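You operate a simulated robot arm through the tools that you are given. There is no shell and no other tool. Be economical: measure what you need, move in short steps, check, and stop when the job is done.

The job below is to be done with a simulated robot arm. You get a single attempt, and the scene is never put back.

JOB
Dry both wet stoppers on the black mat for the card's time.
Fine: nothing is dropped on the way.

Only the result counts: the job must be done as asked and must still hold three seconds after the hand-in. Knocking over, shifting, dropping, spilling or breaking anything else fails it.

ROBOT AND FRAMES
A 7-joint arm with a two-finger parallel gripper, fixed in place. Base frame: the origin is at the foot of the arm, x ahead of it, y to its left, z up; the work surface is at about z = 0.86. Units: m, degrees, N and s.
With the tool pointing down near the work surface it reaches from about 0.3 to 0.7 m from the base axis. Its first joint turns from -66.0 to 66.0 degrees. Payload 1.57 kg.
Tool frame: the origin (TCP) lies between the finger pads and is the grasp point; the fingertips stand 0.03 m ahead of it; z points along the fingers, y is the line along which they close. The gripper opens to 0.11 m. The fingers are 0.024 m wide and 0.012 m thick; the gripper's body (0.048 by 0.112 m) begins 0.078 m behind the TCP.
Orientation is that of the tool frame in the base frame, as [roll, pitch, yaw] about the fixed x, y, z axes, in that order (R = Rz(yaw) Ry(pitch) Rx(roll)). With the fingers straight down and closing along the base's y, the tool's x points along the base's -x, its y along +y and its z along -z.

CONTROLS
- The arm moves only by the tool drive_tool. Its argument "motion" is a list of rows, each a list of 3 entries, a list of its own where there are three numbers: the turn, a rotation vector about the base's x, y, z in degrees, then the shift along the base's x, y, z in m, then the opening, from 0 (shut) to 1 (fully open). In form: [[[ax, ay, az], [tx, ty, tz], claw], ...]. A call has 1 to 20 rows; each row shifts and turns the commanded pose from where the row before left it. Each row takes 0.2 s and may step no farther than 0.05 m and 8.6 degrees from the row before; otherwise, or with a gripper value out of range, the whole call is refused. A pose out of reach is approached as far as the arm can. The call stops where the force on the tool passes 40 N (or 10 N more than at its start, if that is more) or the arm is blocked; 0.2 s more then pass. Each finger travels about 0.108 m/s and halts on what it meets, pressing with about 26 N; the grip force reading is that of the motor and also rises with nothing between the fingers. The clock runs only during rows and for 0.2 s after the last one: add rows that do not move to give the fingers time. It gives the time, the measured TCP pose, the force on the tool (base axes), the opening and the grip force at its end, in the units of the frame above (readings bear some noise).
- Cameras (640 x 400 px; columns grow to the right, rows downward): "scene" is fixed at [0.1401, -0.3748, 1.4163]; the picture's right is [0.93, -0.37, 0.00], its down [-0.17, -0.42, -0.89] and it looks along [0.33, 0.83, -0.46] (base axes); focal length 240 px, centre (320, 200). "wrist" rides on the gripper at [-0.036, 0, -0.08] in the tool frame; the picture's right is [0.00, -1.00, 0.00], its down [0.97, 0.00, -0.24] and it looks along [0.24, 0.00, 0.97] (tool axes); focal length 218 px, centre (320, 200).
- snapshot(camera): a new picture of that camera. The clock stands still meanwhile.
- measure_at(camera, pixels): for up to 12 pixels [column, row] of the newest picture of that camera ("zoom" is the newest enlarged one), the place [x, y, z] in the base frame of the surface seen there, good to about 0.003 m. The clock stands still meanwhile.
- close_up(camera, box): a new picture of the part [left, top, right, bottom] of that camera's present view, enlarged. The clock stands still meanwhile.
- hand_in(): hands the job in; it is judged then, once.

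Keep the steps short. Do not move on a guess: measure, check each grasp and each placing, and mend mistakes. In all there are 80 turns and 46 pictures (those below and enlarged ones count). Leave the gripper open and the arm clear of the work at the hand-in unless told otherwise, and finish with a single line.

The tools are called after "Emit:" as a command line: name --argument value ..., lists and objects as JSON in quotes. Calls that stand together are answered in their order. drive_tool: Moves the arm, as the interface text tells. Its arguments: {"type":"object","properties":{"motion":{"type":"array"}},"required":["motion"]} The other tools are called the same way: snapshot (camera) takes a picture; measure_at (camera, pixels) gives the place of the surface under pixels of a picture; close_up (camera, box) takes an enlarged picture of a part of a camera's view; hand_in () hands the job in.

At the start:

```text
time_s: 0.0
tcp_pos: [0.4129, 0.0777, 1.275]
tcp_rot: [-179.9, 0.1, -180.0]
force: [0.0, 0.2, -0.5]
finger_gap: 0.11
gripper_force: 0.1
```

scene: 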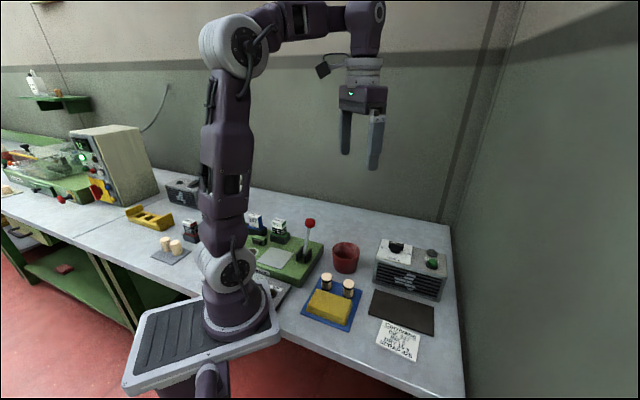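
wrist: 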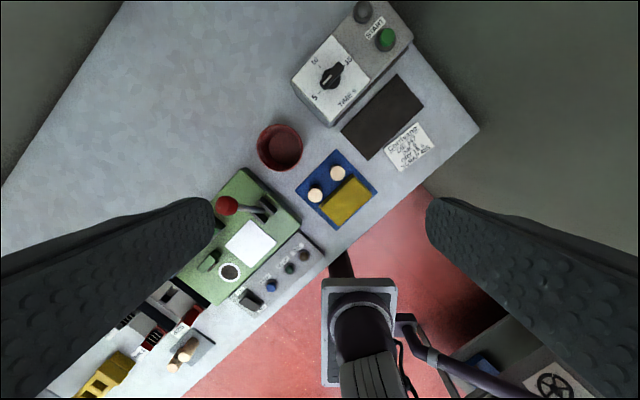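

I see a blue tray with two stoppers, a black mat, a card and a box with a dial. I'll read the card and look at the dial and stoppers up close.

Emit:
close_up --camera "wrist" --box '[370, 110, 450, 180]'

Emit:
close_up --camera "wrist" --box '[280, 0, 430, 130]'

Emit:
close_up --camera "scene" --box '[290, 230, 460, 370]'

```text
5.71 times, centred on (410, 145) of wrist
```

zoom: 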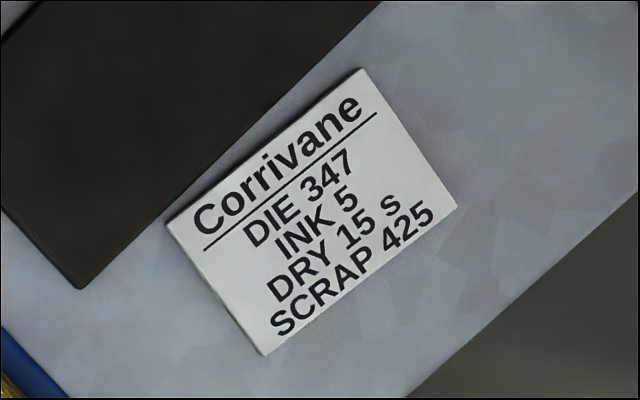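

```text
3.08 times, centred on (355, 65) of wrist
```

zoom: 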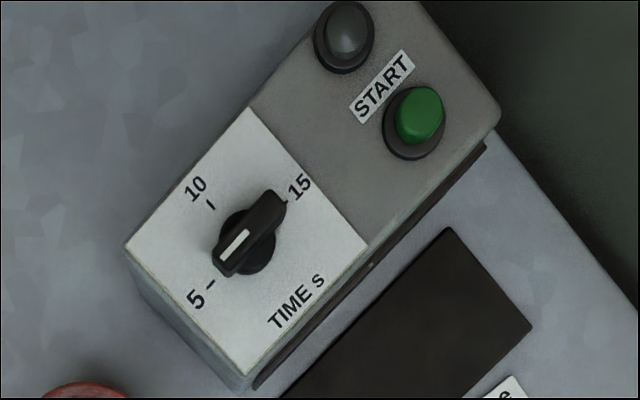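

```text
2.86 times, centred on (375, 300) of scene
```

zoom: 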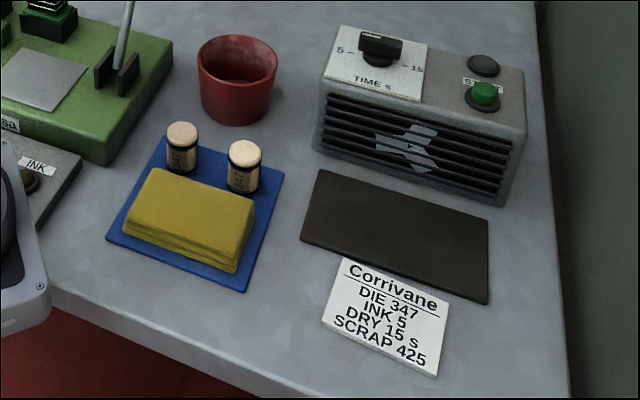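

The card says DRY 15 s. The dial's white mark points at 5, and the scale runs 5-10-15 clockwise in 90° steps. Next I'll measure the stoppers, mat corners, dial and button, and take a closer look at the stoppers.

Emit:
measure_at --camera "wrist" --pixels '[[316, 195], [338, 173], [397, 76], [423, 103], [343, 130], [369, 158], [332, 75], [386, 39], [363, 11], [345, 200], [300, 105], [410, 40]]'

Emit:
close_up --camera "scene" --box '[310, 260, 370, 305]'

Emit:
close_up --camera "scene" --box '[140, 215, 220, 275]'

```text
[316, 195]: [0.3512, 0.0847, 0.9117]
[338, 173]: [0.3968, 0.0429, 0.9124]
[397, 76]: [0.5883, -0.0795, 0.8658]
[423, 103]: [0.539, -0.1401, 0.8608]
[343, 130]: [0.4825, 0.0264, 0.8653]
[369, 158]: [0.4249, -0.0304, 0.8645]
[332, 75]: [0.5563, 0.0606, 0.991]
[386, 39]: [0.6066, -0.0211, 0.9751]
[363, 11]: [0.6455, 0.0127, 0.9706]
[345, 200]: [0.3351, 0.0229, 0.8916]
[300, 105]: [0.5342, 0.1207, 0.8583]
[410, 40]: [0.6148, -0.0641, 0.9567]
```

```text
8.89 times, centred on (340, 282) of scene
```

zoom: 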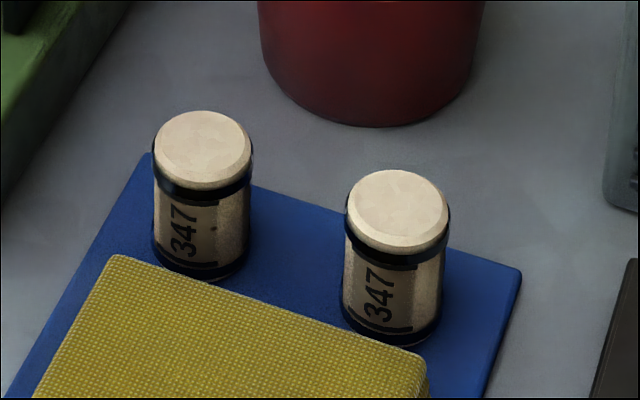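

```text
6.67 times, centred on (180, 245) of scene
```

zoom: 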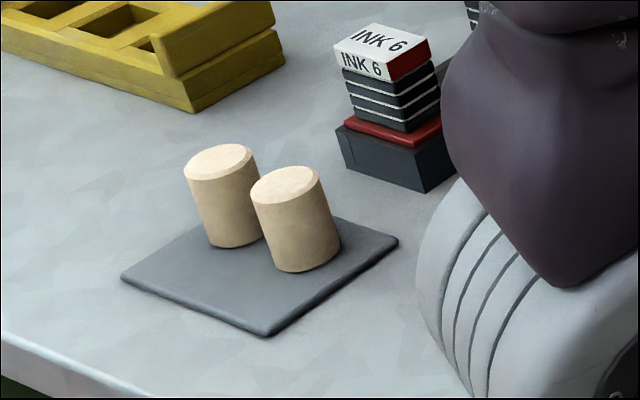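

Both printed "347" stoppers stand on the blue tray, prints facing the sponge; the plain ones elsewhere are dry. I'll set the dial first: hover over the knob at about (0.556, 0.061) with the fingers turned -45°.

Emit:
drive_tool --motion '[[[0, 0, -7.5], [0.0238, -0.0028, -0.0275], 1], [[0, 0, -7.5], [0.0238, -0.0028, -0.0275], 1], [[0, 0, -7.5], [0.0238, -0.0028, -0.0275], 1], [[0, 0, -7.5], [0.0238, -0.0028, -0.0275], 1], [[0, 0, -7.5], [0.0238, -0.0028, -0.0275], 1], [[0, 0, -7.5], [0.0238, -0.0028, -0.0275], 1], [[0, 0, 0], [0, 0, 0], 0.5]]'

Emit:
snapshot --camera "wrist"

```text
time_s: 1.6
tcp_pos: [0.5589, 0.0591, 1.1107]
tcp_rot: [180.0, 0.1, 134.9]
force: [0.1, -0.2, 0.0]
finger_gap: 0.0551
gripper_force: 0.1
```

```text
38 pictures are left
```

wrist: 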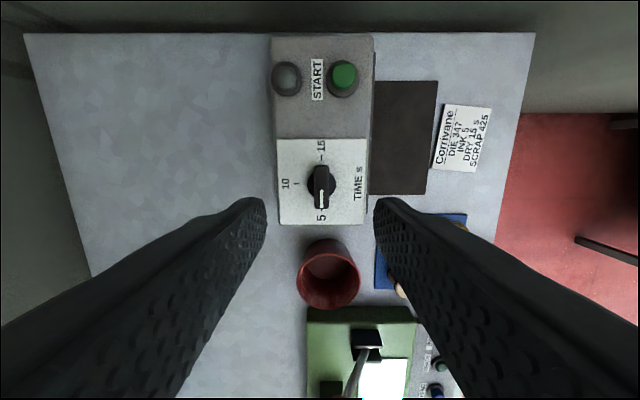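

The knob bar lies along the picture's vertical at about (321,186). I'll zoom in to measure its ends and the panel height.

Emit:
close_up --camera "wrist" --box '[272, 140, 372, 225]'

Emit:
measure_at --camera "wrist" --pixels '[[321, 170], [321, 185], [321, 200], [300, 215], [350, 215], [310, 190], [333, 190], [345, 73], [286, 76], [321, 166]]'

```text
4.71 times, centred on (322, 182) of wrist
```

zoom: 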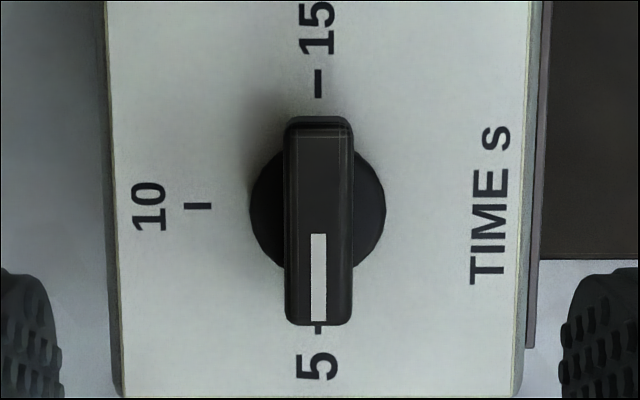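

```text
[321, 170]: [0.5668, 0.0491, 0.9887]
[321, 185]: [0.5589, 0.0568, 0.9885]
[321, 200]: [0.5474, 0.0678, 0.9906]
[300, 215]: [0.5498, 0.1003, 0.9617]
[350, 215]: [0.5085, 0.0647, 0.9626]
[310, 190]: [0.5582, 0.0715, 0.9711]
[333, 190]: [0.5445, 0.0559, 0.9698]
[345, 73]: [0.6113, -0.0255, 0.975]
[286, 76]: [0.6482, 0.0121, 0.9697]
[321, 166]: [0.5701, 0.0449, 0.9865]
```

Bar centre is about (0.557, 0.058), top z 0.989, disc 0.970. I'll go down so the fingertips are at z≈0.974 and then close on the bar.

Emit:
drive_tool --motion '[[[0, 0, 0], [-0.0019, -0.0008, -0.035], 0.5], [[0, 0, 0], [0, 0, -0.035], 0.5], [[0, 0, 0], [0, 0, -0.025], 0.5], [[0, 0, 0], [0, 0, -0.0117], 0.5], [[0, 0, 0], [0, 0, 0], 0.5], [[0, 0, 0], [0, 0, 0], 0.3], [[0, 0, 0], [0, 0, 0], 0.1], [[0, 0, 0], [0, 0, 0], 0.05], [[0, 0, 0], [0, 0, 0], 0.05]]'

```text
time_s: 3.6
tcp_pos: [0.5547, 0.0595, 1.0045]
tcp_rot: [179.9, 0.1, 135.0]
force: [-0.7, -0.2, -3.7]
finger_gap: 0.0138
gripper_force: 30.3
```

Gripped (gap 13.8 mm). Now I'll turn clockwise 90°.

Emit:
drive_tool --motion '[[[0, 0, -7.5], [0, 0, 0], 0.05], [[0, 0, -7.5], [0, 0, 0], 0.05], [[0, 0, -7.5], [0, 0, 0], 0.05], [[0, 0, -7.5], [0, 0, 0], 0.05], [[0, 0, -7.5], [0, 0, 0], 0.05], [[0, 0, -7.5], [0, 0, 0], 0.05], [[0, 0, -7.5], [0, 0, 0], 0.05], [[0, 0, -7.5], [0, 0, 0], 0.05], [[0, 0, -7.5], [0, 0, 0], 0.05], [[0, 0, -7.5], [0, 0, 0], 0.05], [[0, 0, -7.5], [0, 0, 0], 0.05], [[0, 0, -7.5], [0, 0, 0], 0.05], [[0, 0, 0], [0, 0, 0], 0.05]]'

```text
time_s: 6.4
tcp_pos: [0.5545, 0.0584, 1.004]
tcp_rot: [180.0, 0.0, 44.9]
force: [-6.6, -9.6, 19.5]
finger_gap: 0.0137
gripper_force: 30.3
```

Turned the full 90° to yaw 45. I'll try to go on another 30° and see whether the wrist follows.

Emit:
drive_tool --motion '[[[0, 0, -7.5], [0, 0, 0], 0.05], [[0, 0, -7.5], [0, 0, 0], 0.05], [[0, 0, -7.5], [0, 0, 0], 0.05], [[0, 0, -7.5], [0, 0, 0], 0.05], [[0, 0, 0], [0, 0, 0], 0.05]]'

```text
time_s: 7.6
tcp_pos: [0.5544, 0.0587, 1.0048]
tcp_rot: [-180.0, 0.0, 14.9]
force: [-3.9, -11.6, 11.5]
finger_gap: 0.0139
gripper_force: 30.4
```

It still follows, so I'll continue another 30°.

Emit:
drive_tool --motion '[[[0, 0, -7.5], [0, 0, 0], 0.05], [[0, 0, -7.5], [0, 0, 0], 0.05], [[0, 0, -7.5], [0, 0, 0], 0.05], [[0, 0, -7.5], [0, 0, 0], 0.05], [[0, 0, 0], [0, 0, 0], 0.05]]'

```text
time_s: 8.8
tcp_pos: [0.5559, 0.0605, 1.0031]
tcp_rot: [-179.9, 0.0, -15.1]
force: [6.5, -8.1, 11.5]
finger_gap: 0.0139
gripper_force: 30.3
```

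The wrist still follows at yaw -15, so now the last 30°.

Emit:
drive_tool --motion '[[[0, 0, -7.5], [0, 0, 0], 0.05], [[0, 0, -7.5], [0, 0, 0], 0.05], [[0, 0, -7.5], [0, 0, 0], 0.05], [[0, 0, -7.5], [0, 0, 0], 0.05], [[0, 0, 0], [0, 0, 0], 0.05]]'

```text
time_s: 9.3
tcp_pos: [0.5545, 0.0602, 1.0022]
tcp_rot: [-179.5, 0.4, -25.5]
force: [-2.2, 2.1, 1.3]
finger_gap: 0.0138
gripper_force: 30.4
out of reach, approached as far as the arm can: row 2
stopped in row 2: the force on the tool passed its limit (the readings are from after the stop); the commanded pose is now the measured one
```

The wrist limit is reached at yaw -25.5. I'll open, lift and rotate back to regrip.

Emit:
drive_tool --motion '[[[0, 0, 0], [0, 0, 0], 0.3], [[0, 0, 0], [0, 0, 0], 0.5], [[0, 0, 0], [0, 0, 0.04], 0.5], [[0, 0, 0], [0, 0, 0.04], 0.5], [[0, 0, 8.5], [0, 0, 0], 0.5], [[0, 0, 8.5], [0, 0, 0], 0.5], [[0, 0, 8.5], [0, 0, 0], 0.5], [[0, 0, 8.5], [0, 0, 0], 0.5], [[0, 0, 8.5], [0, 0, 0], 0.5], [[0, 0, 8.5], [0, 0, 0], 0.5], [[0, 0, 8.5], [0, 0, 0], 0.5], [[0, 0, 8.5], [0, 0, 0], 0.5], [[0, 0, 8.5], [0, 0, 0], 0.5], [[0, 0, 8.5], [0, 0, 0], 0.5], [[0, 0, 8.5], [0, 0, 0], 0.5], [[0, 0, 8.5], [0, 0, 0], 0.5], [[0, 0, 8.5], [0, 0, 0], 0.5], [[0, 0, 8.5], [0, 0, 0], 0.5], [[0, 0, 8.5], [0, 0, 0], 0.5], [[0, 0, 8.5], [0, 0, 0], 0.5]]'

Emit:
drive_tool --motion '[[[0, 0, 8.5], [0, 0, 0], 0.5], [[0, 0, 8.5], [0, 0, 0], 0.5], [[0, 0, 7.5], [0, 0, 0], 0.5]]'

Emit:
close_up --camera "wrist" --box '[240, 120, 400, 240]'

```text
time_s: 13.5
tcp_pos: [0.5487, 0.0557, 1.0792]
tcp_rot: [-179.6, 0.6, 110.6]
force: [0.0, 0.7, -0.1]
finger_gap: 0.055
gripper_force: 0.1
out of reach, approached as far as the arm can: row 4
```

```text
time_s: 14.3
tcp_pos: [0.5474, 0.0555, 1.0797]
tcp_rot: [-179.5, 0.5, 135.1]
force: [0.4, -0.2, 1.0]
finger_gap: 0.0549
gripper_force: 0.0
```

```text
3.33 times, centred on (320, 180) of wrist
```

zoom: 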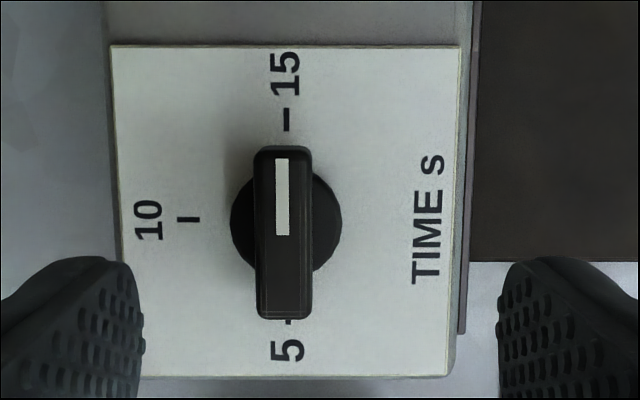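

The knob snapped to 15: the white mark points straight at the 15 tick. Next, before flying to the stoppers, I'll check the lever ball and cup heights.

Emit:
snapshot --camera "scene"

Emit:
measure_at --camera "scene" --pixels '[[310, 223], [335, 244], [357, 250], [326, 276], [348, 284], [330, 305], [350, 297]]'

```text
35 pictures are left
```

scene: 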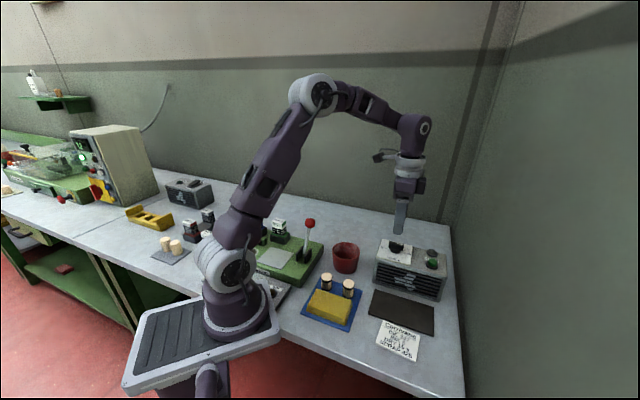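

```text
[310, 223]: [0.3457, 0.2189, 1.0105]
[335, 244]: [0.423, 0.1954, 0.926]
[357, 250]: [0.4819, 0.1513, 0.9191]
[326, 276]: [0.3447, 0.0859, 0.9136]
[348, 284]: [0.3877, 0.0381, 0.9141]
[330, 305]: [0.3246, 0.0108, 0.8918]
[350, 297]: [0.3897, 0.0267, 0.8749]
```

The lever ball (0.346, 0.219) is far enough away. I'll hover above the second stopper at about (0.395, 0.042) with yaw near 48, fixing the slight tilt on the way.

Emit:
drive_tool --motion '[[[0.7, 0, 0], [0, 0, 0.0], 0.5], [[0, 0, -7.9], [-0.0138, -0.0012, 0], 0.5], [[0, 0, -7.9], [-0.0138, -0.0012, 0], 0.5], [[0, 0, -7.9], [-0.0138, -0.0012, 0], 0.5], [[0, 0, -7.9], [-0.0138, -0.0012, 0], 0.5], [[0, 0, -7.9], [-0.0138, -0.0012, 0], 0.5], [[0, 0, -7.9], [-0.0138, -0.0012, 0], 0.5], [[0, 0, -7.9], [-0.0138, -0.0012, 0], 0.5], [[0, 0, -7.9], [-0.0138, -0.0012, 0], 0.5], [[0, 0, -7.9], [-0.0138, -0.0012, 0], 0.5], [[0, 0, -7.9], [-0.0138, -0.0012, -0.025], 0.5], [[0, 0, -7.9], [-0.0138, -0.0012, -0.025], 0.5], [[0, 0, 0], [0, 0, 0], 0.5]]'

Emit:
snapshot --camera "wrist"

```text
time_s: 17.1
tcp_pos: [0.3963, 0.0417, 1.0289]
tcp_rot: [180.0, 0.0, 48.0]
force: [1.0, 0.7, 0.3]
finger_gap: 0.0551
gripper_force: 0.1
```

```text
34 pictures are left
```

wrist: 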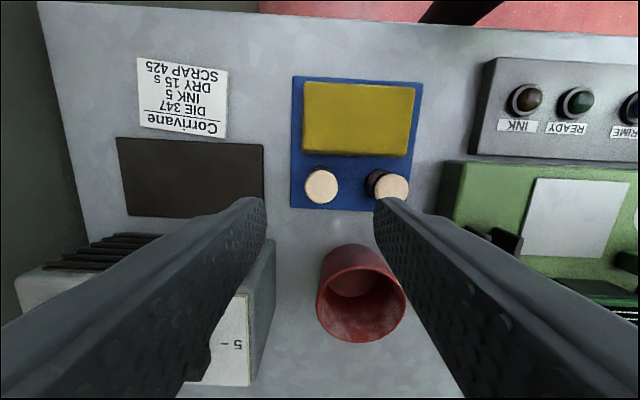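

The tray is aligned with the picture; stoppers at (321,186) and (392,186). I'll measure their tops' edges.

Emit:
measure_at --camera "wrist" --pixels '[[309, 186], [335, 186], [321, 174], [321, 197], [321, 185], [381, 187], [407, 187], [393, 187], [350, 150], [350, 180], [350, 158]]'

Emit:
close_up --camera "wrist" --box '[285, 135, 429, 225]'

```text
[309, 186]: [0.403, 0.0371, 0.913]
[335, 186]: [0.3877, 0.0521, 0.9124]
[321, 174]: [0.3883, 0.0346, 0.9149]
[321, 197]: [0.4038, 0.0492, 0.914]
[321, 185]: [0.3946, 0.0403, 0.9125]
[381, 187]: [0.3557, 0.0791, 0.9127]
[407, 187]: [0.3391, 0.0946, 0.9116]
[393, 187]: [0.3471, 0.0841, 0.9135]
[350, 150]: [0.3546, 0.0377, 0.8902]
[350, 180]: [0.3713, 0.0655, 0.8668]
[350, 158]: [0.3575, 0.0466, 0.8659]
```

```text
4.44 times, centred on (357, 180) of wrist
```

zoom: 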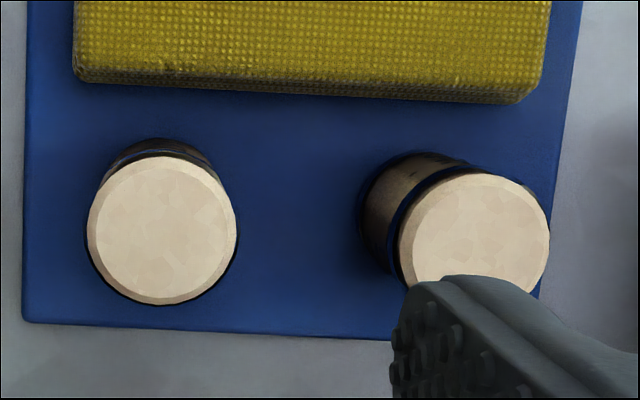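

Stopper centre is about (0.3955, 0.0425), top z 0.913, tray 0.867, sponge clear by about 1 cm. I'll descend to z 0.900 (fingertips at 0.870) and close gently.

Emit:
drive_tool --motion '[[[0, 0, 0], [-0.0006, 0.0006, -0.04], 0.5], [[0, 0, 0], [0, 0, -0.04], 0.5], [[0, 0, 0], [0, 0, -0.03], 0.5], [[0, 0, 0], [0, 0, -0.018], 0.5], [[0, 0, 0], [0, 0, 0], 0.5], [[0, 0, 0], [0, 0, 0], 0.4], [[0, 0, 0], [0, 0, 0], 0.3], [[0, 0, 0], [0, 0, 0], 0.2], [[0, 0, 0], [0, 0, 0], 0.1], [[0, 0, 0], [0, 0, 0], 0.1], [[0, 0, 0], [0, 0, 0], 0.1]]'

```text
time_s: 19.5
tcp_pos: [0.3982, 0.0437, 0.8993]
tcp_rot: [180.0, 0.0, 48.1]
force: [-0.2, 0.1, -0.1]
finger_gap: 0.0293
gripper_force: 26.1
```

The gap stays at 29 mm with 26 N, so the stopper is held. I'll lift it straight up and check.

Emit:
drive_tool --motion '[[[0, 0, 0], [0, 0, 0.02], 0.1], [[0, 0, 0], [0, 0, 0.035], 0.1], [[0, 0, 0], [0, 0, 0.035], 0.1], [[0, 0, 0], [0, 0, 0.035], 0.1], [[0, 0, 0], [0, 0, 0], 0.1]]'

Emit:
close_up --camera "scene" --box '[280, 200, 460, 340]'

```text
time_s: 20.7
tcp_pos: [0.397, 0.0447, 1.025]
tcp_rot: [180.0, -0.1, 47.9]
force: [-0.6, -0.2, -0.9]
finger_gap: 0.029
gripper_force: 26.7
```

```text
2.86 times, centred on (370, 270) of scene
```

zoom: 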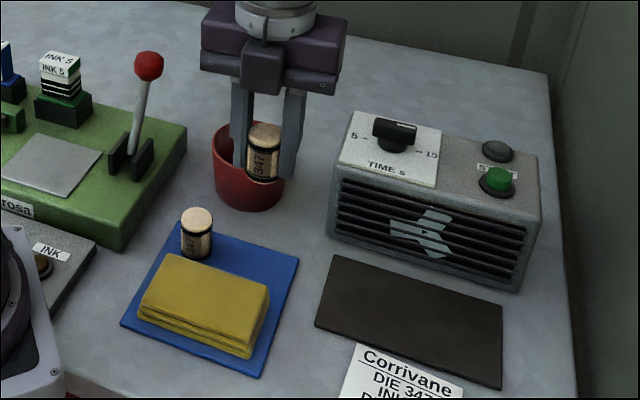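

Held firmly, print clear of the fingers. I'll carry it over to the far spot on the mat (0.533, -0.081) and lower to a few cm above the mat.

Emit:
drive_tool --motion '[[[0, 0, 0], [0.0272, -0.0251, 0], 0.1], [[0, 0, 0], [0.0272, -0.0251, 0], 0.1], [[0, 0, 0], [0.0272, -0.0251, 0], 0.1], [[0, 0, 0], [0.0272, -0.0251, 0], 0.1], [[0, 0, 0], [0.0272, -0.0251, 0], 0.1], [[0, 0, 0], [0, 0, -0.03], 0.1], [[0, 0, 0], [0, 0, -0.03], 0.1], [[0, 0, 0], [0, 0, -0.03], 0.1], [[0, 0, 0], [0, 0, 0], 0.1]]'

Emit:
close_up --camera "scene" --box '[340, 220, 460, 350]'

```text
time_s: 22.7
tcp_pos: [0.5325, -0.0824, 0.9353]
tcp_rot: [-179.9, 0.0, 48.0]
force: [0.5, -0.1, -0.7]
finger_gap: 0.0293
gripper_force: 26.4
```

```text
3.08 times, centred on (400, 285) of scene
```

zoom: 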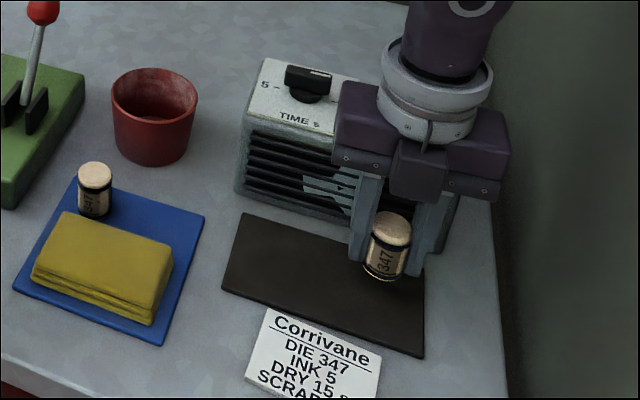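

It's above the mat. I'll lower it to about z 0.901.

Emit:
drive_tool --motion '[[[0, 0, 0], [0, 0, -0.018], 0.1], [[0, 0, 0], [0, 0, -0.01], 0.1], [[0, 0, 0], [0, 0, -0.004], 0.1], [[0, 0, 0], [0, 0, -0.002], 0.1], [[0, 0, 0], [0, 0, 0], 0.1]]'

```text
time_s: 23.9
tcp_pos: [0.5323, -0.0823, 0.9021]
tcp_rot: [179.9, 0.0, 48.1]
force: [0.8, 0.1, 0.3]
finger_gap: 0.0291
gripper_force: 25.9
```

No contact yet, so I'll step down in single millimetres.

Emit:
drive_tool --motion '[[[0, 0, 0], [0, 0, -0.001], 0.1], [[0, 0, 0], [0, 0, -0.001], 0.1], [[0, 0, 0], [0, 0, 0], 0.1]]'

Emit:
drive_tool --motion '[[[0, 0, 0], [0, 0, -0.001], 0.1], [[0, 0, 0], [0, 0, -0.001], 0.1], [[0, 0, 0], [0, 0, 0], 0.1]]'

```text
time_s: 24.7
tcp_pos: [0.5316, -0.0821, 0.9002]
tcp_rot: [179.9, 0.0, 48.1]
force: [-0.8, -1.9, 1.9]
finger_gap: 0.0292
gripper_force: 25.9
```

```text
time_s: 25.5
tcp_pos: [0.532, -0.0825, 0.8996]
tcp_rot: [179.9, 0.0, 48.2]
force: [-2.5, 0.7, 21.1]
finger_gap: 0.0295
gripper_force: 26.3
```

The 21 N upward force shows it's standing on the mat. I'll open slowly (not too wide) and rise straight up.

Emit:
drive_tool --motion '[[[0, 0, 0], [0, 0, 0.0008], 0.1], [[0, 0, 0], [0, 0, 0], 0.3], [[0, 0, 0], [0, 0, 0], 0.4], [[0, 0, 0], [0, 0, 0], 0.5], [[0, 0, 0], [0, 0, 0], 0.5], [[0, 0, 0], [0, 0, 0.03], 0.5], [[0, 0, 0], [0, 0, 0.045], 0.5], [[0, 0, 0], [0, 0, 0.045], 0.5], [[0, 0, 0], [0, 0, 0], 0.5]]'

Emit:
close_up --camera "scene" --box '[340, 220, 460, 350]'

```text
time_s: 27.5
tcp_pos: [0.5341, -0.0842, 1.0209]
tcp_rot: [-180.0, 0.1, 48.0]
force: [0.2, -0.2, 0.0]
finger_gap: 0.055
gripper_force: 0.0
```

```text
3.08 times, centred on (400, 285) of scene
```

zoom: 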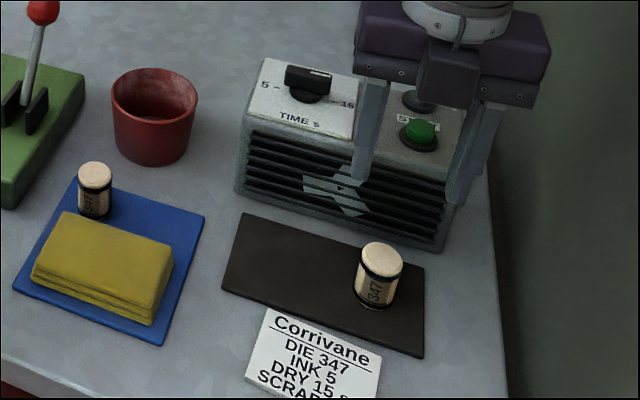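

The first stopper stands upright well on the mat. Now I'll hover over the other at about (0.348, 0.086).

Emit:
drive_tool --motion '[[[0, 0, 0], [-0.031, 0.0283, 0], 0.5], [[0, 0, 0], [-0.031, 0.0283, 0], 0.5], [[0, 0, 0], [-0.031, 0.0283, 0], 0.5], [[0, 0, 0], [-0.031, 0.0283, 0], 0.5], [[0, 0, 0], [-0.031, 0.0283, 0], 0.5], [[0, 0, 0], [-0.031, 0.0283, 0], 0.5], [[0, 0, 0], [0, 0, 0], 0.5]]'

Emit:
snapshot --camera "wrist"

Emit:
measure_at --camera "wrist" --pixels '[[308, 187], [334, 187], [321, 187], [321, 175], [321, 198]]'

```text
time_s: 29.1
tcp_pos: [0.347, 0.0885, 1.0215]
tcp_rot: [-180.0, 0.1, 48.1]
force: [0.7, 0.9, 0.0]
finger_gap: 0.0551
gripper_force: 0.0
```

```text
29 pictures are left
```

wrist: 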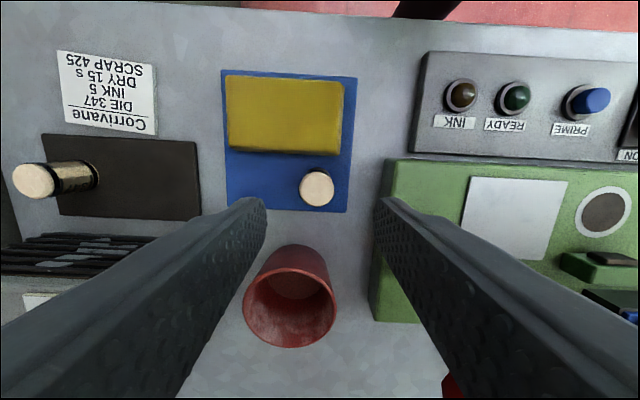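

```text
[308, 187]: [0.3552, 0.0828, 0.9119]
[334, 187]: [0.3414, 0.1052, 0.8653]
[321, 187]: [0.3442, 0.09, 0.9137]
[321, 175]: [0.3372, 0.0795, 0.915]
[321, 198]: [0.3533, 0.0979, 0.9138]
```

Stopper centre at pixel (317,188) is about (0.347, 0.087). I'll shift 1.5 mm, descend to z 0.900 and close.

Emit:
drive_tool --motion '[[[0, 0, 0], [0.0007, -0.0015, -0.04], 0.5], [[0, 0, 0], [0, 0, -0.035], 0.5], [[0, 0, 0], [0, 0, -0.03], 0.5], [[0, 0, 0], [0, 0, -0.0165], 0.5], [[0, 0, 0], [0, 0, 0], 0.5], [[0, 0, 0], [0, 0, 0], 0.4], [[0, 0, 0], [0, 0, 0], 0.3], [[0, 0, 0], [0, 0, 0], 0.2], [[0, 0, 0], [0, 0, 0], 0.1], [[0, 0, 0], [0, 0, 0], 0.1], [[0, 0, 0], [0, 0, 0], 0.1]]'

```text
time_s: 31.5
tcp_pos: [0.3462, 0.0877, 0.8993]
tcp_rot: [-180.0, 0.0, 48.1]
force: [-0.1, -0.2, 0.1]
finger_gap: 0.0294
gripper_force: 25.9
```

Held (29 mm). I'll lift, carry to (0.484, -0.031), lower to 0.935 and look.

Emit:
drive_tool --motion '[[[0, 0, 0], [0, 0, 0.02], 0.1], [[0, 0, 0], [0, 0, 0.035], 0.1], [[0, 0, 0], [0, 0, 0.035], 0.1], [[0, 0, 0], [0, 0, 0.035], 0.1], [[0, 0, 0], [0.0276, -0.0238, 0], 0.1], [[0, 0, 0], [0.0276, -0.0238, 0], 0.1], [[0, 0, 0], [0.0276, -0.0238, 0], 0.1], [[0, 0, 0], [0.0276, -0.0238, 0], 0.1], [[0, 0, 0], [0.0276, -0.0238, 0], 0.1], [[0, 0, 0], [0, 0, 0], 0.1], [[0, 0, 0], [0, 0, -0.03], 0.1], [[0, 0, 0], [0, 0, -0.03], 0.1], [[0, 0, 0], [0, 0, -0.03], 0.1], [[0, 0, 0], [0, 0, 0], 0.1]]'

Emit:
close_up --camera "scene" --box '[340, 220, 460, 350]'

```text
time_s: 34.5
tcp_pos: [0.4836, -0.0335, 0.933]
tcp_rot: [180.0, 0.0, 48.2]
force: [-0.2, 0.2, 0.6]
finger_gap: 0.0294
gripper_force: 26.5
```

```text
3.08 times, centred on (400, 285) of scene
```

zoom: 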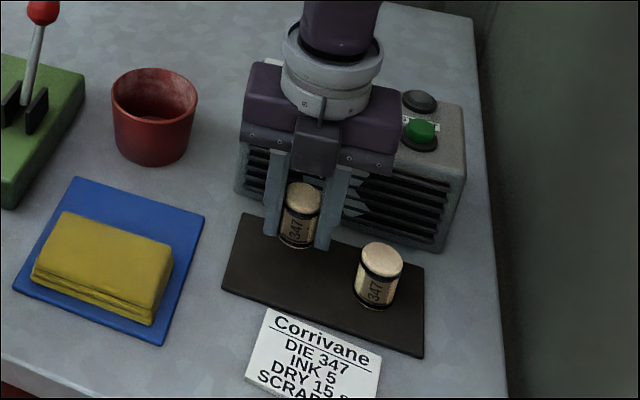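

Clear of the first stopper. I'll lower to the mat, with slow last millimetres.

Emit:
drive_tool --motion '[[[0, 0, 0], [0, 0, -0.018], 0.1], [[0, 0, 0], [0, 0, -0.01], 0.1], [[0, 0, 0], [0, 0, -0.003], 0.1], [[0, 0, 0], [0, 0, -0.001], 0.1], [[0, 0, 0], [0, 0, -0.001], 0.1], [[0, 0, 0], [0, 0, 0], 0.1]]'

Emit:
drive_tool --motion '[[[0, 0, 0], [0, 0, -0.001], 0.1], [[0, 0, 0], [0, 0, 0], 0.1]]'

```text
time_s: 35.9
tcp_pos: [0.4847, -0.0336, 0.8997]
tcp_rot: [180.0, -0.1, 48.0]
force: [-0.2, 0.0, 0.4]
finger_gap: 0.029
gripper_force: 25.4
```

```text
time_s: 36.5
tcp_pos: [0.4847, -0.0334, 0.899]
tcp_rot: [179.9, 0.0, 48.0]
force: [-0.3, 0.8, -0.1]
finger_gap: 0.0294
gripper_force: 26.1
```

No contact yet; another millimetre or two.

Emit:
drive_tool --motion '[[[0, 0, 0], [0, 0, -0.001], 0.1], [[0, 0, 0], [0, 0, 0], 0.1]]'

Emit:
drive_tool --motion '[[[0, 0, 0], [0, 0, -0.001], 0.1], [[0, 0, 0], [0, 0, 0], 0.1]]'

```text
time_s: 37.1
tcp_pos: [0.4843, -0.0333, 0.8982]
tcp_rot: [180.0, -0.1, 48.1]
force: [-0.8, -0.3, 8.5]
finger_gap: 0.0291
gripper_force: 25.9
```

```text
time_s: 37.7
tcp_pos: [0.4846, -0.0336, 0.8973]
tcp_rot: [179.8, 0.0, 48.1]
force: [2.3, 0.4, 21.5]
finger_gap: 0.0292
gripper_force: 26.1
```

Standing on the mat (21 N). I'll release and rise.

Emit:
drive_tool --motion '[[[0, 0, 0], [0, 0, 0.0008], 0.1], [[0, 0, 0], [0, 0, 0], 0.3], [[0, 0, 0], [0, 0, 0], 0.4], [[0, 0, 0], [0, 0, 0], 0.5], [[0, 0, 0], [0, 0, 0], 0.5], [[0, 0, 0], [0, 0, 0.03], 0.5], [[0, 0, 0], [0, 0, 0.045], 0.5], [[0, 0, 0], [0, 0, 0.045], 0.5], [[0, 0, 0], [0, 0, 0.02], 0.5], [[0, 0, 0], [0, 0, 0], 0.5]]'

Emit:
close_up --camera "scene" --box '[340, 220, 460, 350]'

Emit:
snapshot --camera "wrist"

```text
time_s: 39.9
tcp_pos: [0.4844, -0.034, 1.0393]
tcp_rot: [-180.0, 0.0, 48.1]
force: [0.3, 0.3, -0.7]
finger_gap: 0.0551
gripper_force: 0.1
```

```text
3.08 times, centred on (400, 285) of scene
```

zoom: 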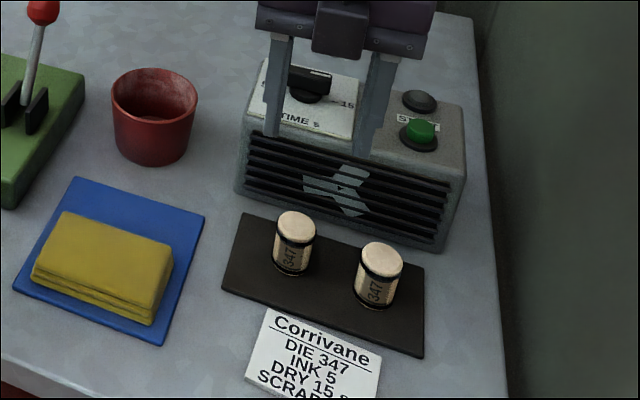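

```text
26 pictures are left
```

wrist: 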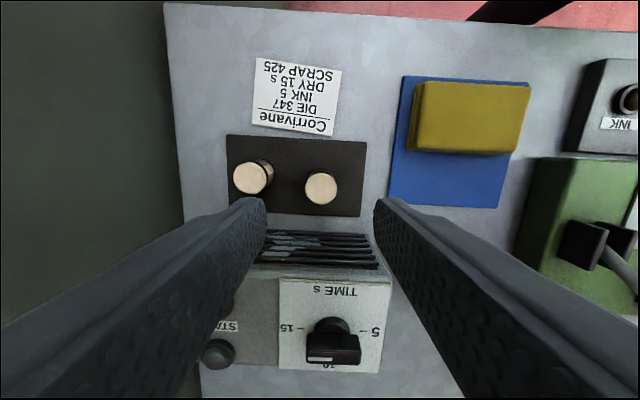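

Both stand upright on the mat. Now I'll shut the fingers and go over the green START button near (0.609, -0.0235), then check.

Emit:
drive_tool --motion '[[[0, 0, 0], [0, 0, 0.01], 0.3], [[0, 0, 0], [0.0312, 0.0026, 0], 0.1], [[0, 0, 0], [0.0312, 0.0026, 0], 0], [[0, 0, 0], [0.0312, 0.0026, 0], 0], [[0, 0, 0], [0.031, 0.0026, 0], 0], [[0, 0, 0], [0, 0, 0], 0]]'

Emit:
snapshot --camera "wrist"

Emit:
close_up --camera "scene" --box '[360, 200, 470, 310]'

```text
time_s: 41.3
tcp_pos: [0.6119, -0.0209, 1.0468]
tcp_rot: [180.0, 0.0, 48.2]
force: [0.8, -0.1, 0.0]
finger_gap: 0.0
gripper_force: 21.1
```

```text
25 pictures are left
```

wrist: 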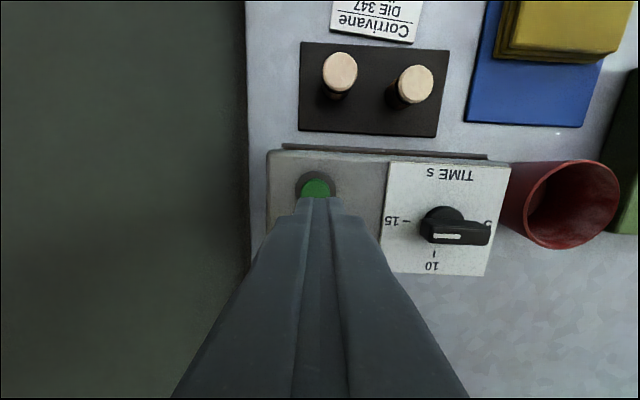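

```text
3.64 times, centred on (415, 255) of scene
```

zoom: 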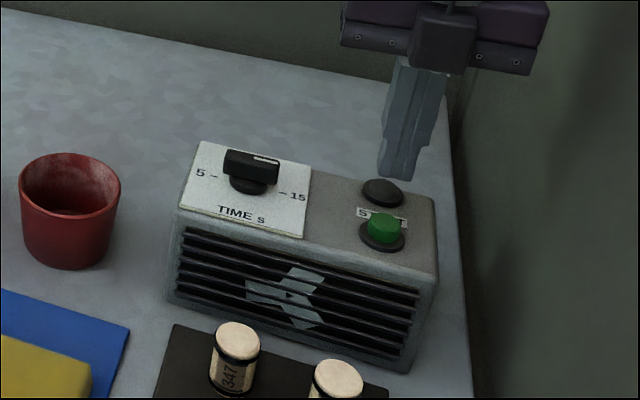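

The knob still points to 15. I'll measure the visible button rim and face.

Emit:
measure_at --camera "wrist" --pixels '[[317, 183], [303, 188], [329, 188], [316, 192], [297, 190], [335, 190], [315, 173], [280, 200]]'

Emit:
measure_at --camera "zoom" --pixels '[[383, 218], [370, 220], [398, 222], [383, 240], [362, 235], [404, 238], [384, 190]]'

```text
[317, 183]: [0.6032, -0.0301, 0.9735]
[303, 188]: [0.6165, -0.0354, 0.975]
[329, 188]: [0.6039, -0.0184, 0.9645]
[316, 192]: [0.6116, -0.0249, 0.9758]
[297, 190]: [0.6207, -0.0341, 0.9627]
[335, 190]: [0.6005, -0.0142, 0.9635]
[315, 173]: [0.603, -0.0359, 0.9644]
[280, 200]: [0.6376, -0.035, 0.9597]
```

```text
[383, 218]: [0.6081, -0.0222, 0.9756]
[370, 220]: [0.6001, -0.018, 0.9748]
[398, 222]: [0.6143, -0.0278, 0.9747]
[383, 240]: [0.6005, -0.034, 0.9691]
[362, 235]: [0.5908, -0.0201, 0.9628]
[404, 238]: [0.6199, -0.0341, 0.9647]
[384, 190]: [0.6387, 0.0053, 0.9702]
```

Button centre is about (0.608, -0.026), top z 0.9755. I'll shift over it and lower the tips to about 5 mm above.

Emit:
drive_tool --motion '[[[0, 0, 0], [-0.0035, -0.0053, 0], 0], [[0, 0, 0], [0, 0, -0.02], 0], [[0, 0, 0], [0, 0, -0.016], 0], [[0, 0, 0], [0, 0, 0], 0]]'

Emit:
close_up --camera "scene" --box '[400, 230, 460, 280]'

```text
time_s: 42.3
tcp_pos: [0.6044, -0.0272, 1.0116]
tcp_rot: [180.0, 0.0, 48.0]
force: [0.9, -0.5, -0.1]
finger_gap: 0.0
gripper_force: 21.1
```

```text
8.00 times, centred on (430, 255) of scene
```

zoom: 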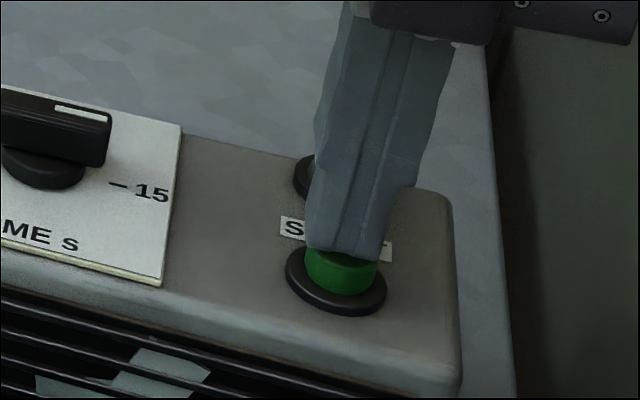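

The tips are centred over the button. I'll press in small steps.

Emit:
drive_tool --motion '[[[0, 0, 0], [0.001, 0, -0.004], 0], [[0, 0, 0], [0, 0, -0.003], 0], [[0, 0, 0], [0, 0, -0.002], 0], [[0, 0, 0], [0, 0, -0.001], 0]]'

Emit:
close_up --camera "scene" --box '[400, 230, 460, 280]'

```text
time_s: 43.3
tcp_pos: [0.6085, -0.0272, 1.0017]
tcp_rot: [179.8, -0.1, 48.1]
force: [-1.0, 2.3, 2.2]
finger_gap: 0.0
gripper_force: 21.3
```

```text
8.00 times, centred on (430, 255) of scene
```

zoom: 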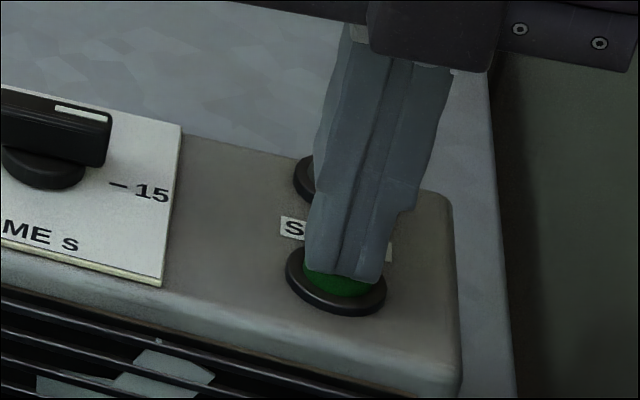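

The button is moving but the lamp isn't lit yet (2 N). I'll press further, 1 mm at a time.

Emit:
drive_tool --motion '[[[0, 0, 0], [0, 0, -0.001], 0], [[0, 0, 0], [0, 0, -0.001], 0], [[0, 0, 0], [0, 0, 0], 0]]'

Emit:
close_up --camera "scene" --box '[400, 230, 460, 280]'

```text
time_s: 44.1
tcp_pos: [0.6075, -0.0272, 1.0005]
tcp_rot: [179.9, -0.2, 48.2]
force: [-0.2, 5.6, 16.9]
finger_gap: 0.0
gripper_force: 21.4
```

```text
8.00 times, centred on (430, 255) of scene
```

zoom: 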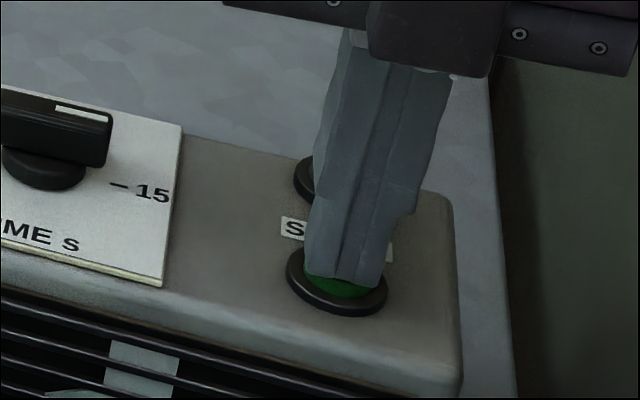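

17 N at the end of travel, and the ribbon behind the grille has moved, which suggests the blower runs. I'll rise clear and look.

Emit:
drive_tool --motion '[[[0, 0, 0], [0, 0, 0.01], 0], [[0, 0, 0], [0, 0, 0.03], 0], [[0, 0, 0], [0, 0, 0.04], 0.2], [[0, 0, 0], [0, 0, 0.04], 0.5]]'

Emit:
close_up --camera "scene" --box '[340, 220, 460, 350]'

```text
time_s: 45.1
tcp_pos: [0.608, -0.0283, 1.1201]
tcp_rot: [179.9, 0.1, 48.0]
force: [0.2, 0.1, -0.8]
finger_gap: 0.0551
gripper_force: 0.1
```

```text
3.08 times, centred on (400, 285) of scene
```

zoom: 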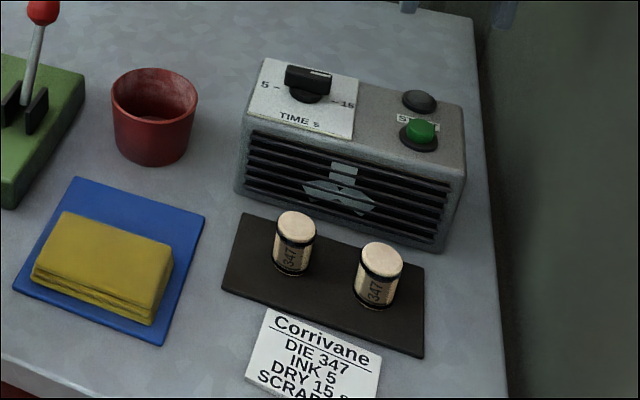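

The fan blades changed position. I'll wait 2 s and see whether they still turn.

Emit:
drive_tool --motion '[[[0, 0, 0], [0, 0, 0.02], 1], [[0, 0, 0], [0, 0, 0], 1], [[0, 0, 0], [0, 0, 0], 1], [[0, 0, 0], [0, 0, 0], 1], [[0, 0, 0], [0, 0, 0], 1], [[0, 0, 0], [0, 0, 0], 1], [[0, 0, 0], [0, 0, 0], 1], [[0, 0, 0], [0, 0, 0], 1], [[0, 0, 0], [0, 0, 0], 1]]'

Emit:
close_up --camera "scene" --box '[340, 220, 460, 350]'

```text
time_s: 47.1
tcp_pos: [0.6078, -0.0289, 1.1394]
tcp_rot: [180.0, 0.1, 48.1]
force: [0.2, 0.1, 0.5]
finger_gap: 0.1101
gripper_force: 0.2
```

```text
3.08 times, centred on (400, 285) of scene
```

zoom: 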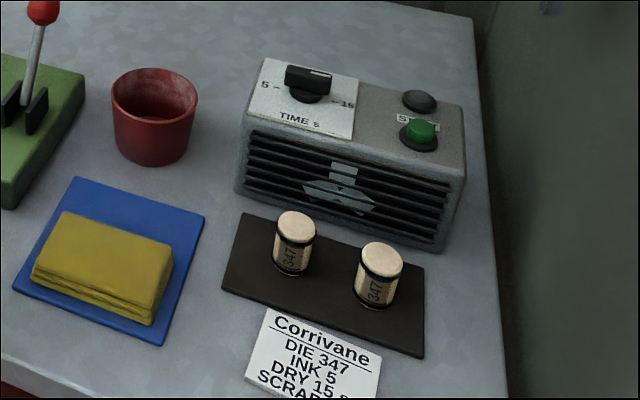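

The blades look the same as before; that may be chance, with a three-bladed fan. I'll check after 0.4 s and again after 0.6 s.

Emit:
drive_tool --motion '[[[0, 0, 0], [0, 0, 0], 1]]'

Emit:
close_up --camera "scene" --box '[370, 230, 460, 310]'

Emit:
drive_tool --motion '[[[0, 0, 0], [0, 0, 0], 1], [[0, 0, 0], [0, 0, 0], 1]]'

Emit:
close_up --camera "scene" --box '[370, 230, 460, 310]'

```text
time_s: 47.5
tcp_pos: [0.608, -0.0284, 1.14]
tcp_rot: [-179.9, 0.0, 48.1]
force: [-0.1, 0.1, 0.0]
finger_gap: 0.1101
gripper_force: 0.1
```

```text
5.00 times, centred on (415, 270) of scene
```

zoom: 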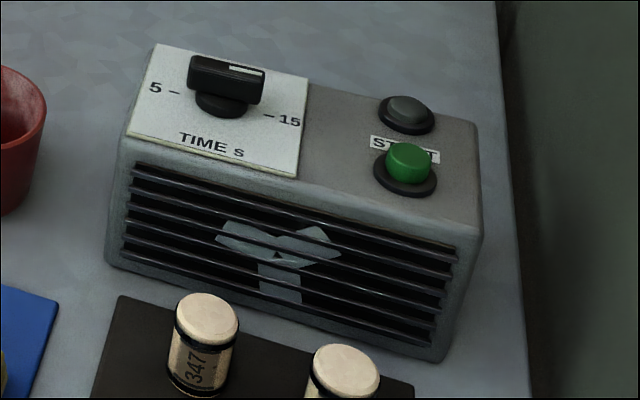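

```text
time_s: 48.1
tcp_pos: [0.6075, -0.0275, 1.1407]
tcp_rot: [-179.9, 0.0, 48.1]
force: [0.8, -0.3, 0.4]
finger_gap: 0.1099
gripper_force: 0.1
```

```text
5.00 times, centred on (415, 270) of scene
```

zoom: 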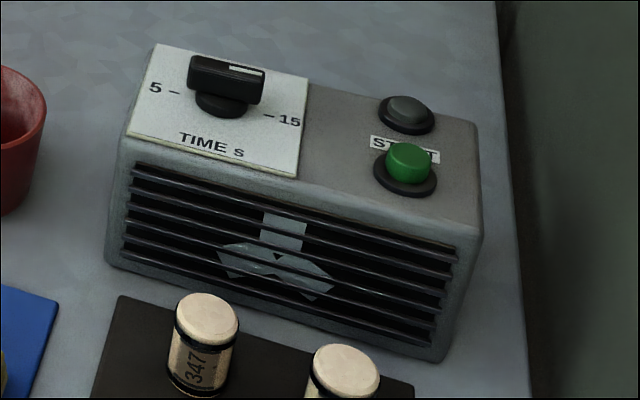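

The fan is turning; it started around t≈44, so it should stop near 59. I'll wait without moving.

Emit:
drive_tool --motion '[[[0, 0, 0], [0, 0, 0], 1], [[0, 0, 0], [0, 0, 0], 1], [[0, 0, 0], [0, 0, 0], 1], [[0, 0, 0], [0, 0, 0], 1], [[0, 0, 0], [0, 0, 0], 1], [[0, 0, 0], [0, 0, 0], 1], [[0, 0, 0], [0, 0, 0], 1], [[0, 0, 0], [0, 0, 0], 1], [[0, 0, 0], [0, 0, 0], 1], [[0, 0, 0], [0, 0, 0], 1], [[0, 0, 0], [0, 0, 0], 1], [[0, 0, 0], [0, 0, 0], 1], [[0, 0, 0], [0, 0, 0], 1], [[0, 0, 0], [0, 0, 0], 1], [[0, 0, 0], [0, 0, 0], 1], [[0, 0, 0], [0, 0, 0], 1], [[0, 0, 0], [0, 0, 0], 1], [[0, 0, 0], [0, 0, 0], 1], [[0, 0, 0], [0, 0, 0], 1], [[0, 0, 0], [0, 0, 0], 1]]'

Emit:
drive_tool --motion '[[[0, 0, 0], [0, 0, 0], 1], [[0, 0, 0], [0, 0, 0], 1], [[0, 0, 0], [0, 0, 0], 1], [[0, 0, 0], [0, 0, 0], 1], [[0, 0, 0], [0, 0, 0], 1], [[0, 0, 0], [0, 0, 0], 1], [[0, 0, 0], [0, 0, 0], 1], [[0, 0, 0], [0, 0, 0], 1], [[0, 0, 0], [0, 0, 0], 1], [[0, 0, 0], [0, 0, 0], 1], [[0, 0, 0], [0, 0, 0], 1], [[0, 0, 0], [0, 0, 0], 1], [[0, 0, 0], [0, 0, 0], 1], [[0, 0, 0], [0, 0, 0], 1], [[0, 0, 0], [0, 0, 0], 1], [[0, 0, 0], [0, 0, 0], 1], [[0, 0, 0], [0, 0, 0], 1], [[0, 0, 0], [0, 0, 0], 1], [[0, 0, 0], [0, 0, 0], 1], [[0, 0, 0], [0, 0, 0], 1]]'

Emit:
drive_tool --motion '[[[0, 0, 0], [0, 0, 0], 1], [[0, 0, 0], [0, 0, 0], 1], [[0, 0, 0], [0, 0, 0], 1], [[0, 0, 0], [0, 0, 0], 1], [[0, 0, 0], [0, 0, 0], 1], [[0, 0, 0], [0, 0, 0], 1], [[0, 0, 0], [0, 0, 0], 1], [[0, 0, 0], [0, 0, 0], 1], [[0, 0, 0], [0, 0, 0], 1], [[0, 0, 0], [0, 0, 0], 1], [[0, 0, 0], [0, 0, 0], 1], [[0, 0, 0], [0, 0, 0], 1], [[0, 0, 0], [0, 0, 0], 1], [[0, 0, 0], [0, 0, 0], 1], [[0, 0, 0], [0, 0, 0], 1], [[0, 0, 0], [0, 0, 0], 1], [[0, 0, 0], [0, 0, 0], 1], [[0, 0, 0], [0, 0, 0], 1], [[0, 0, 0], [0, 0, 0], 1], [[0, 0, 0], [0, 0, 0], 1]]'

Emit:
close_up --camera "scene" --box '[340, 220, 460, 350]'

```text
time_s: 52.3
tcp_pos: [0.6082, -0.0285, 1.1406]
tcp_rot: [-180.0, 0.0, 48.1]
force: [-0.9, 0.3, -0.1]
finger_gap: 0.11
gripper_force: 0.0
```

```text
time_s: 56.5
tcp_pos: [0.6072, -0.0284, 1.1404]
tcp_rot: [180.0, 0.1, 48.1]
force: [-0.2, 0.3, -0.7]
finger_gap: 0.1101
gripper_force: 0.1
```

```text
time_s: 60.7
tcp_pos: [0.6071, -0.0292, 1.1403]
tcp_rot: [-180.0, 0.0, 48.1]
force: [0.0, -0.6, 0.2]
finger_gap: 0.1099
gripper_force: 0.1
```

```text
3.08 times, centred on (400, 285) of scene
```

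zoom: 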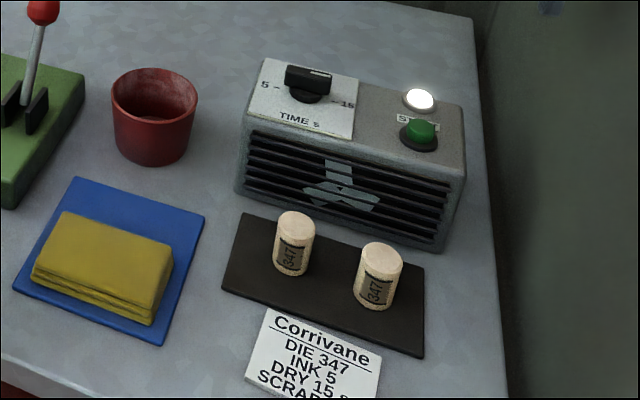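

The done lamp is lit, the wet black bands on both stoppers have gone, and both stand upright on the mat. The gripper is open and the arm is clear, so I'm handing in.

Emit:
hand_in

```text
The job is handed in.
```

Both printed stoppers stand on the black mat after a full 15 s dryer run, as the card asks; the dryer's lamp is lit, nothing was dropped, and the job is handed in.
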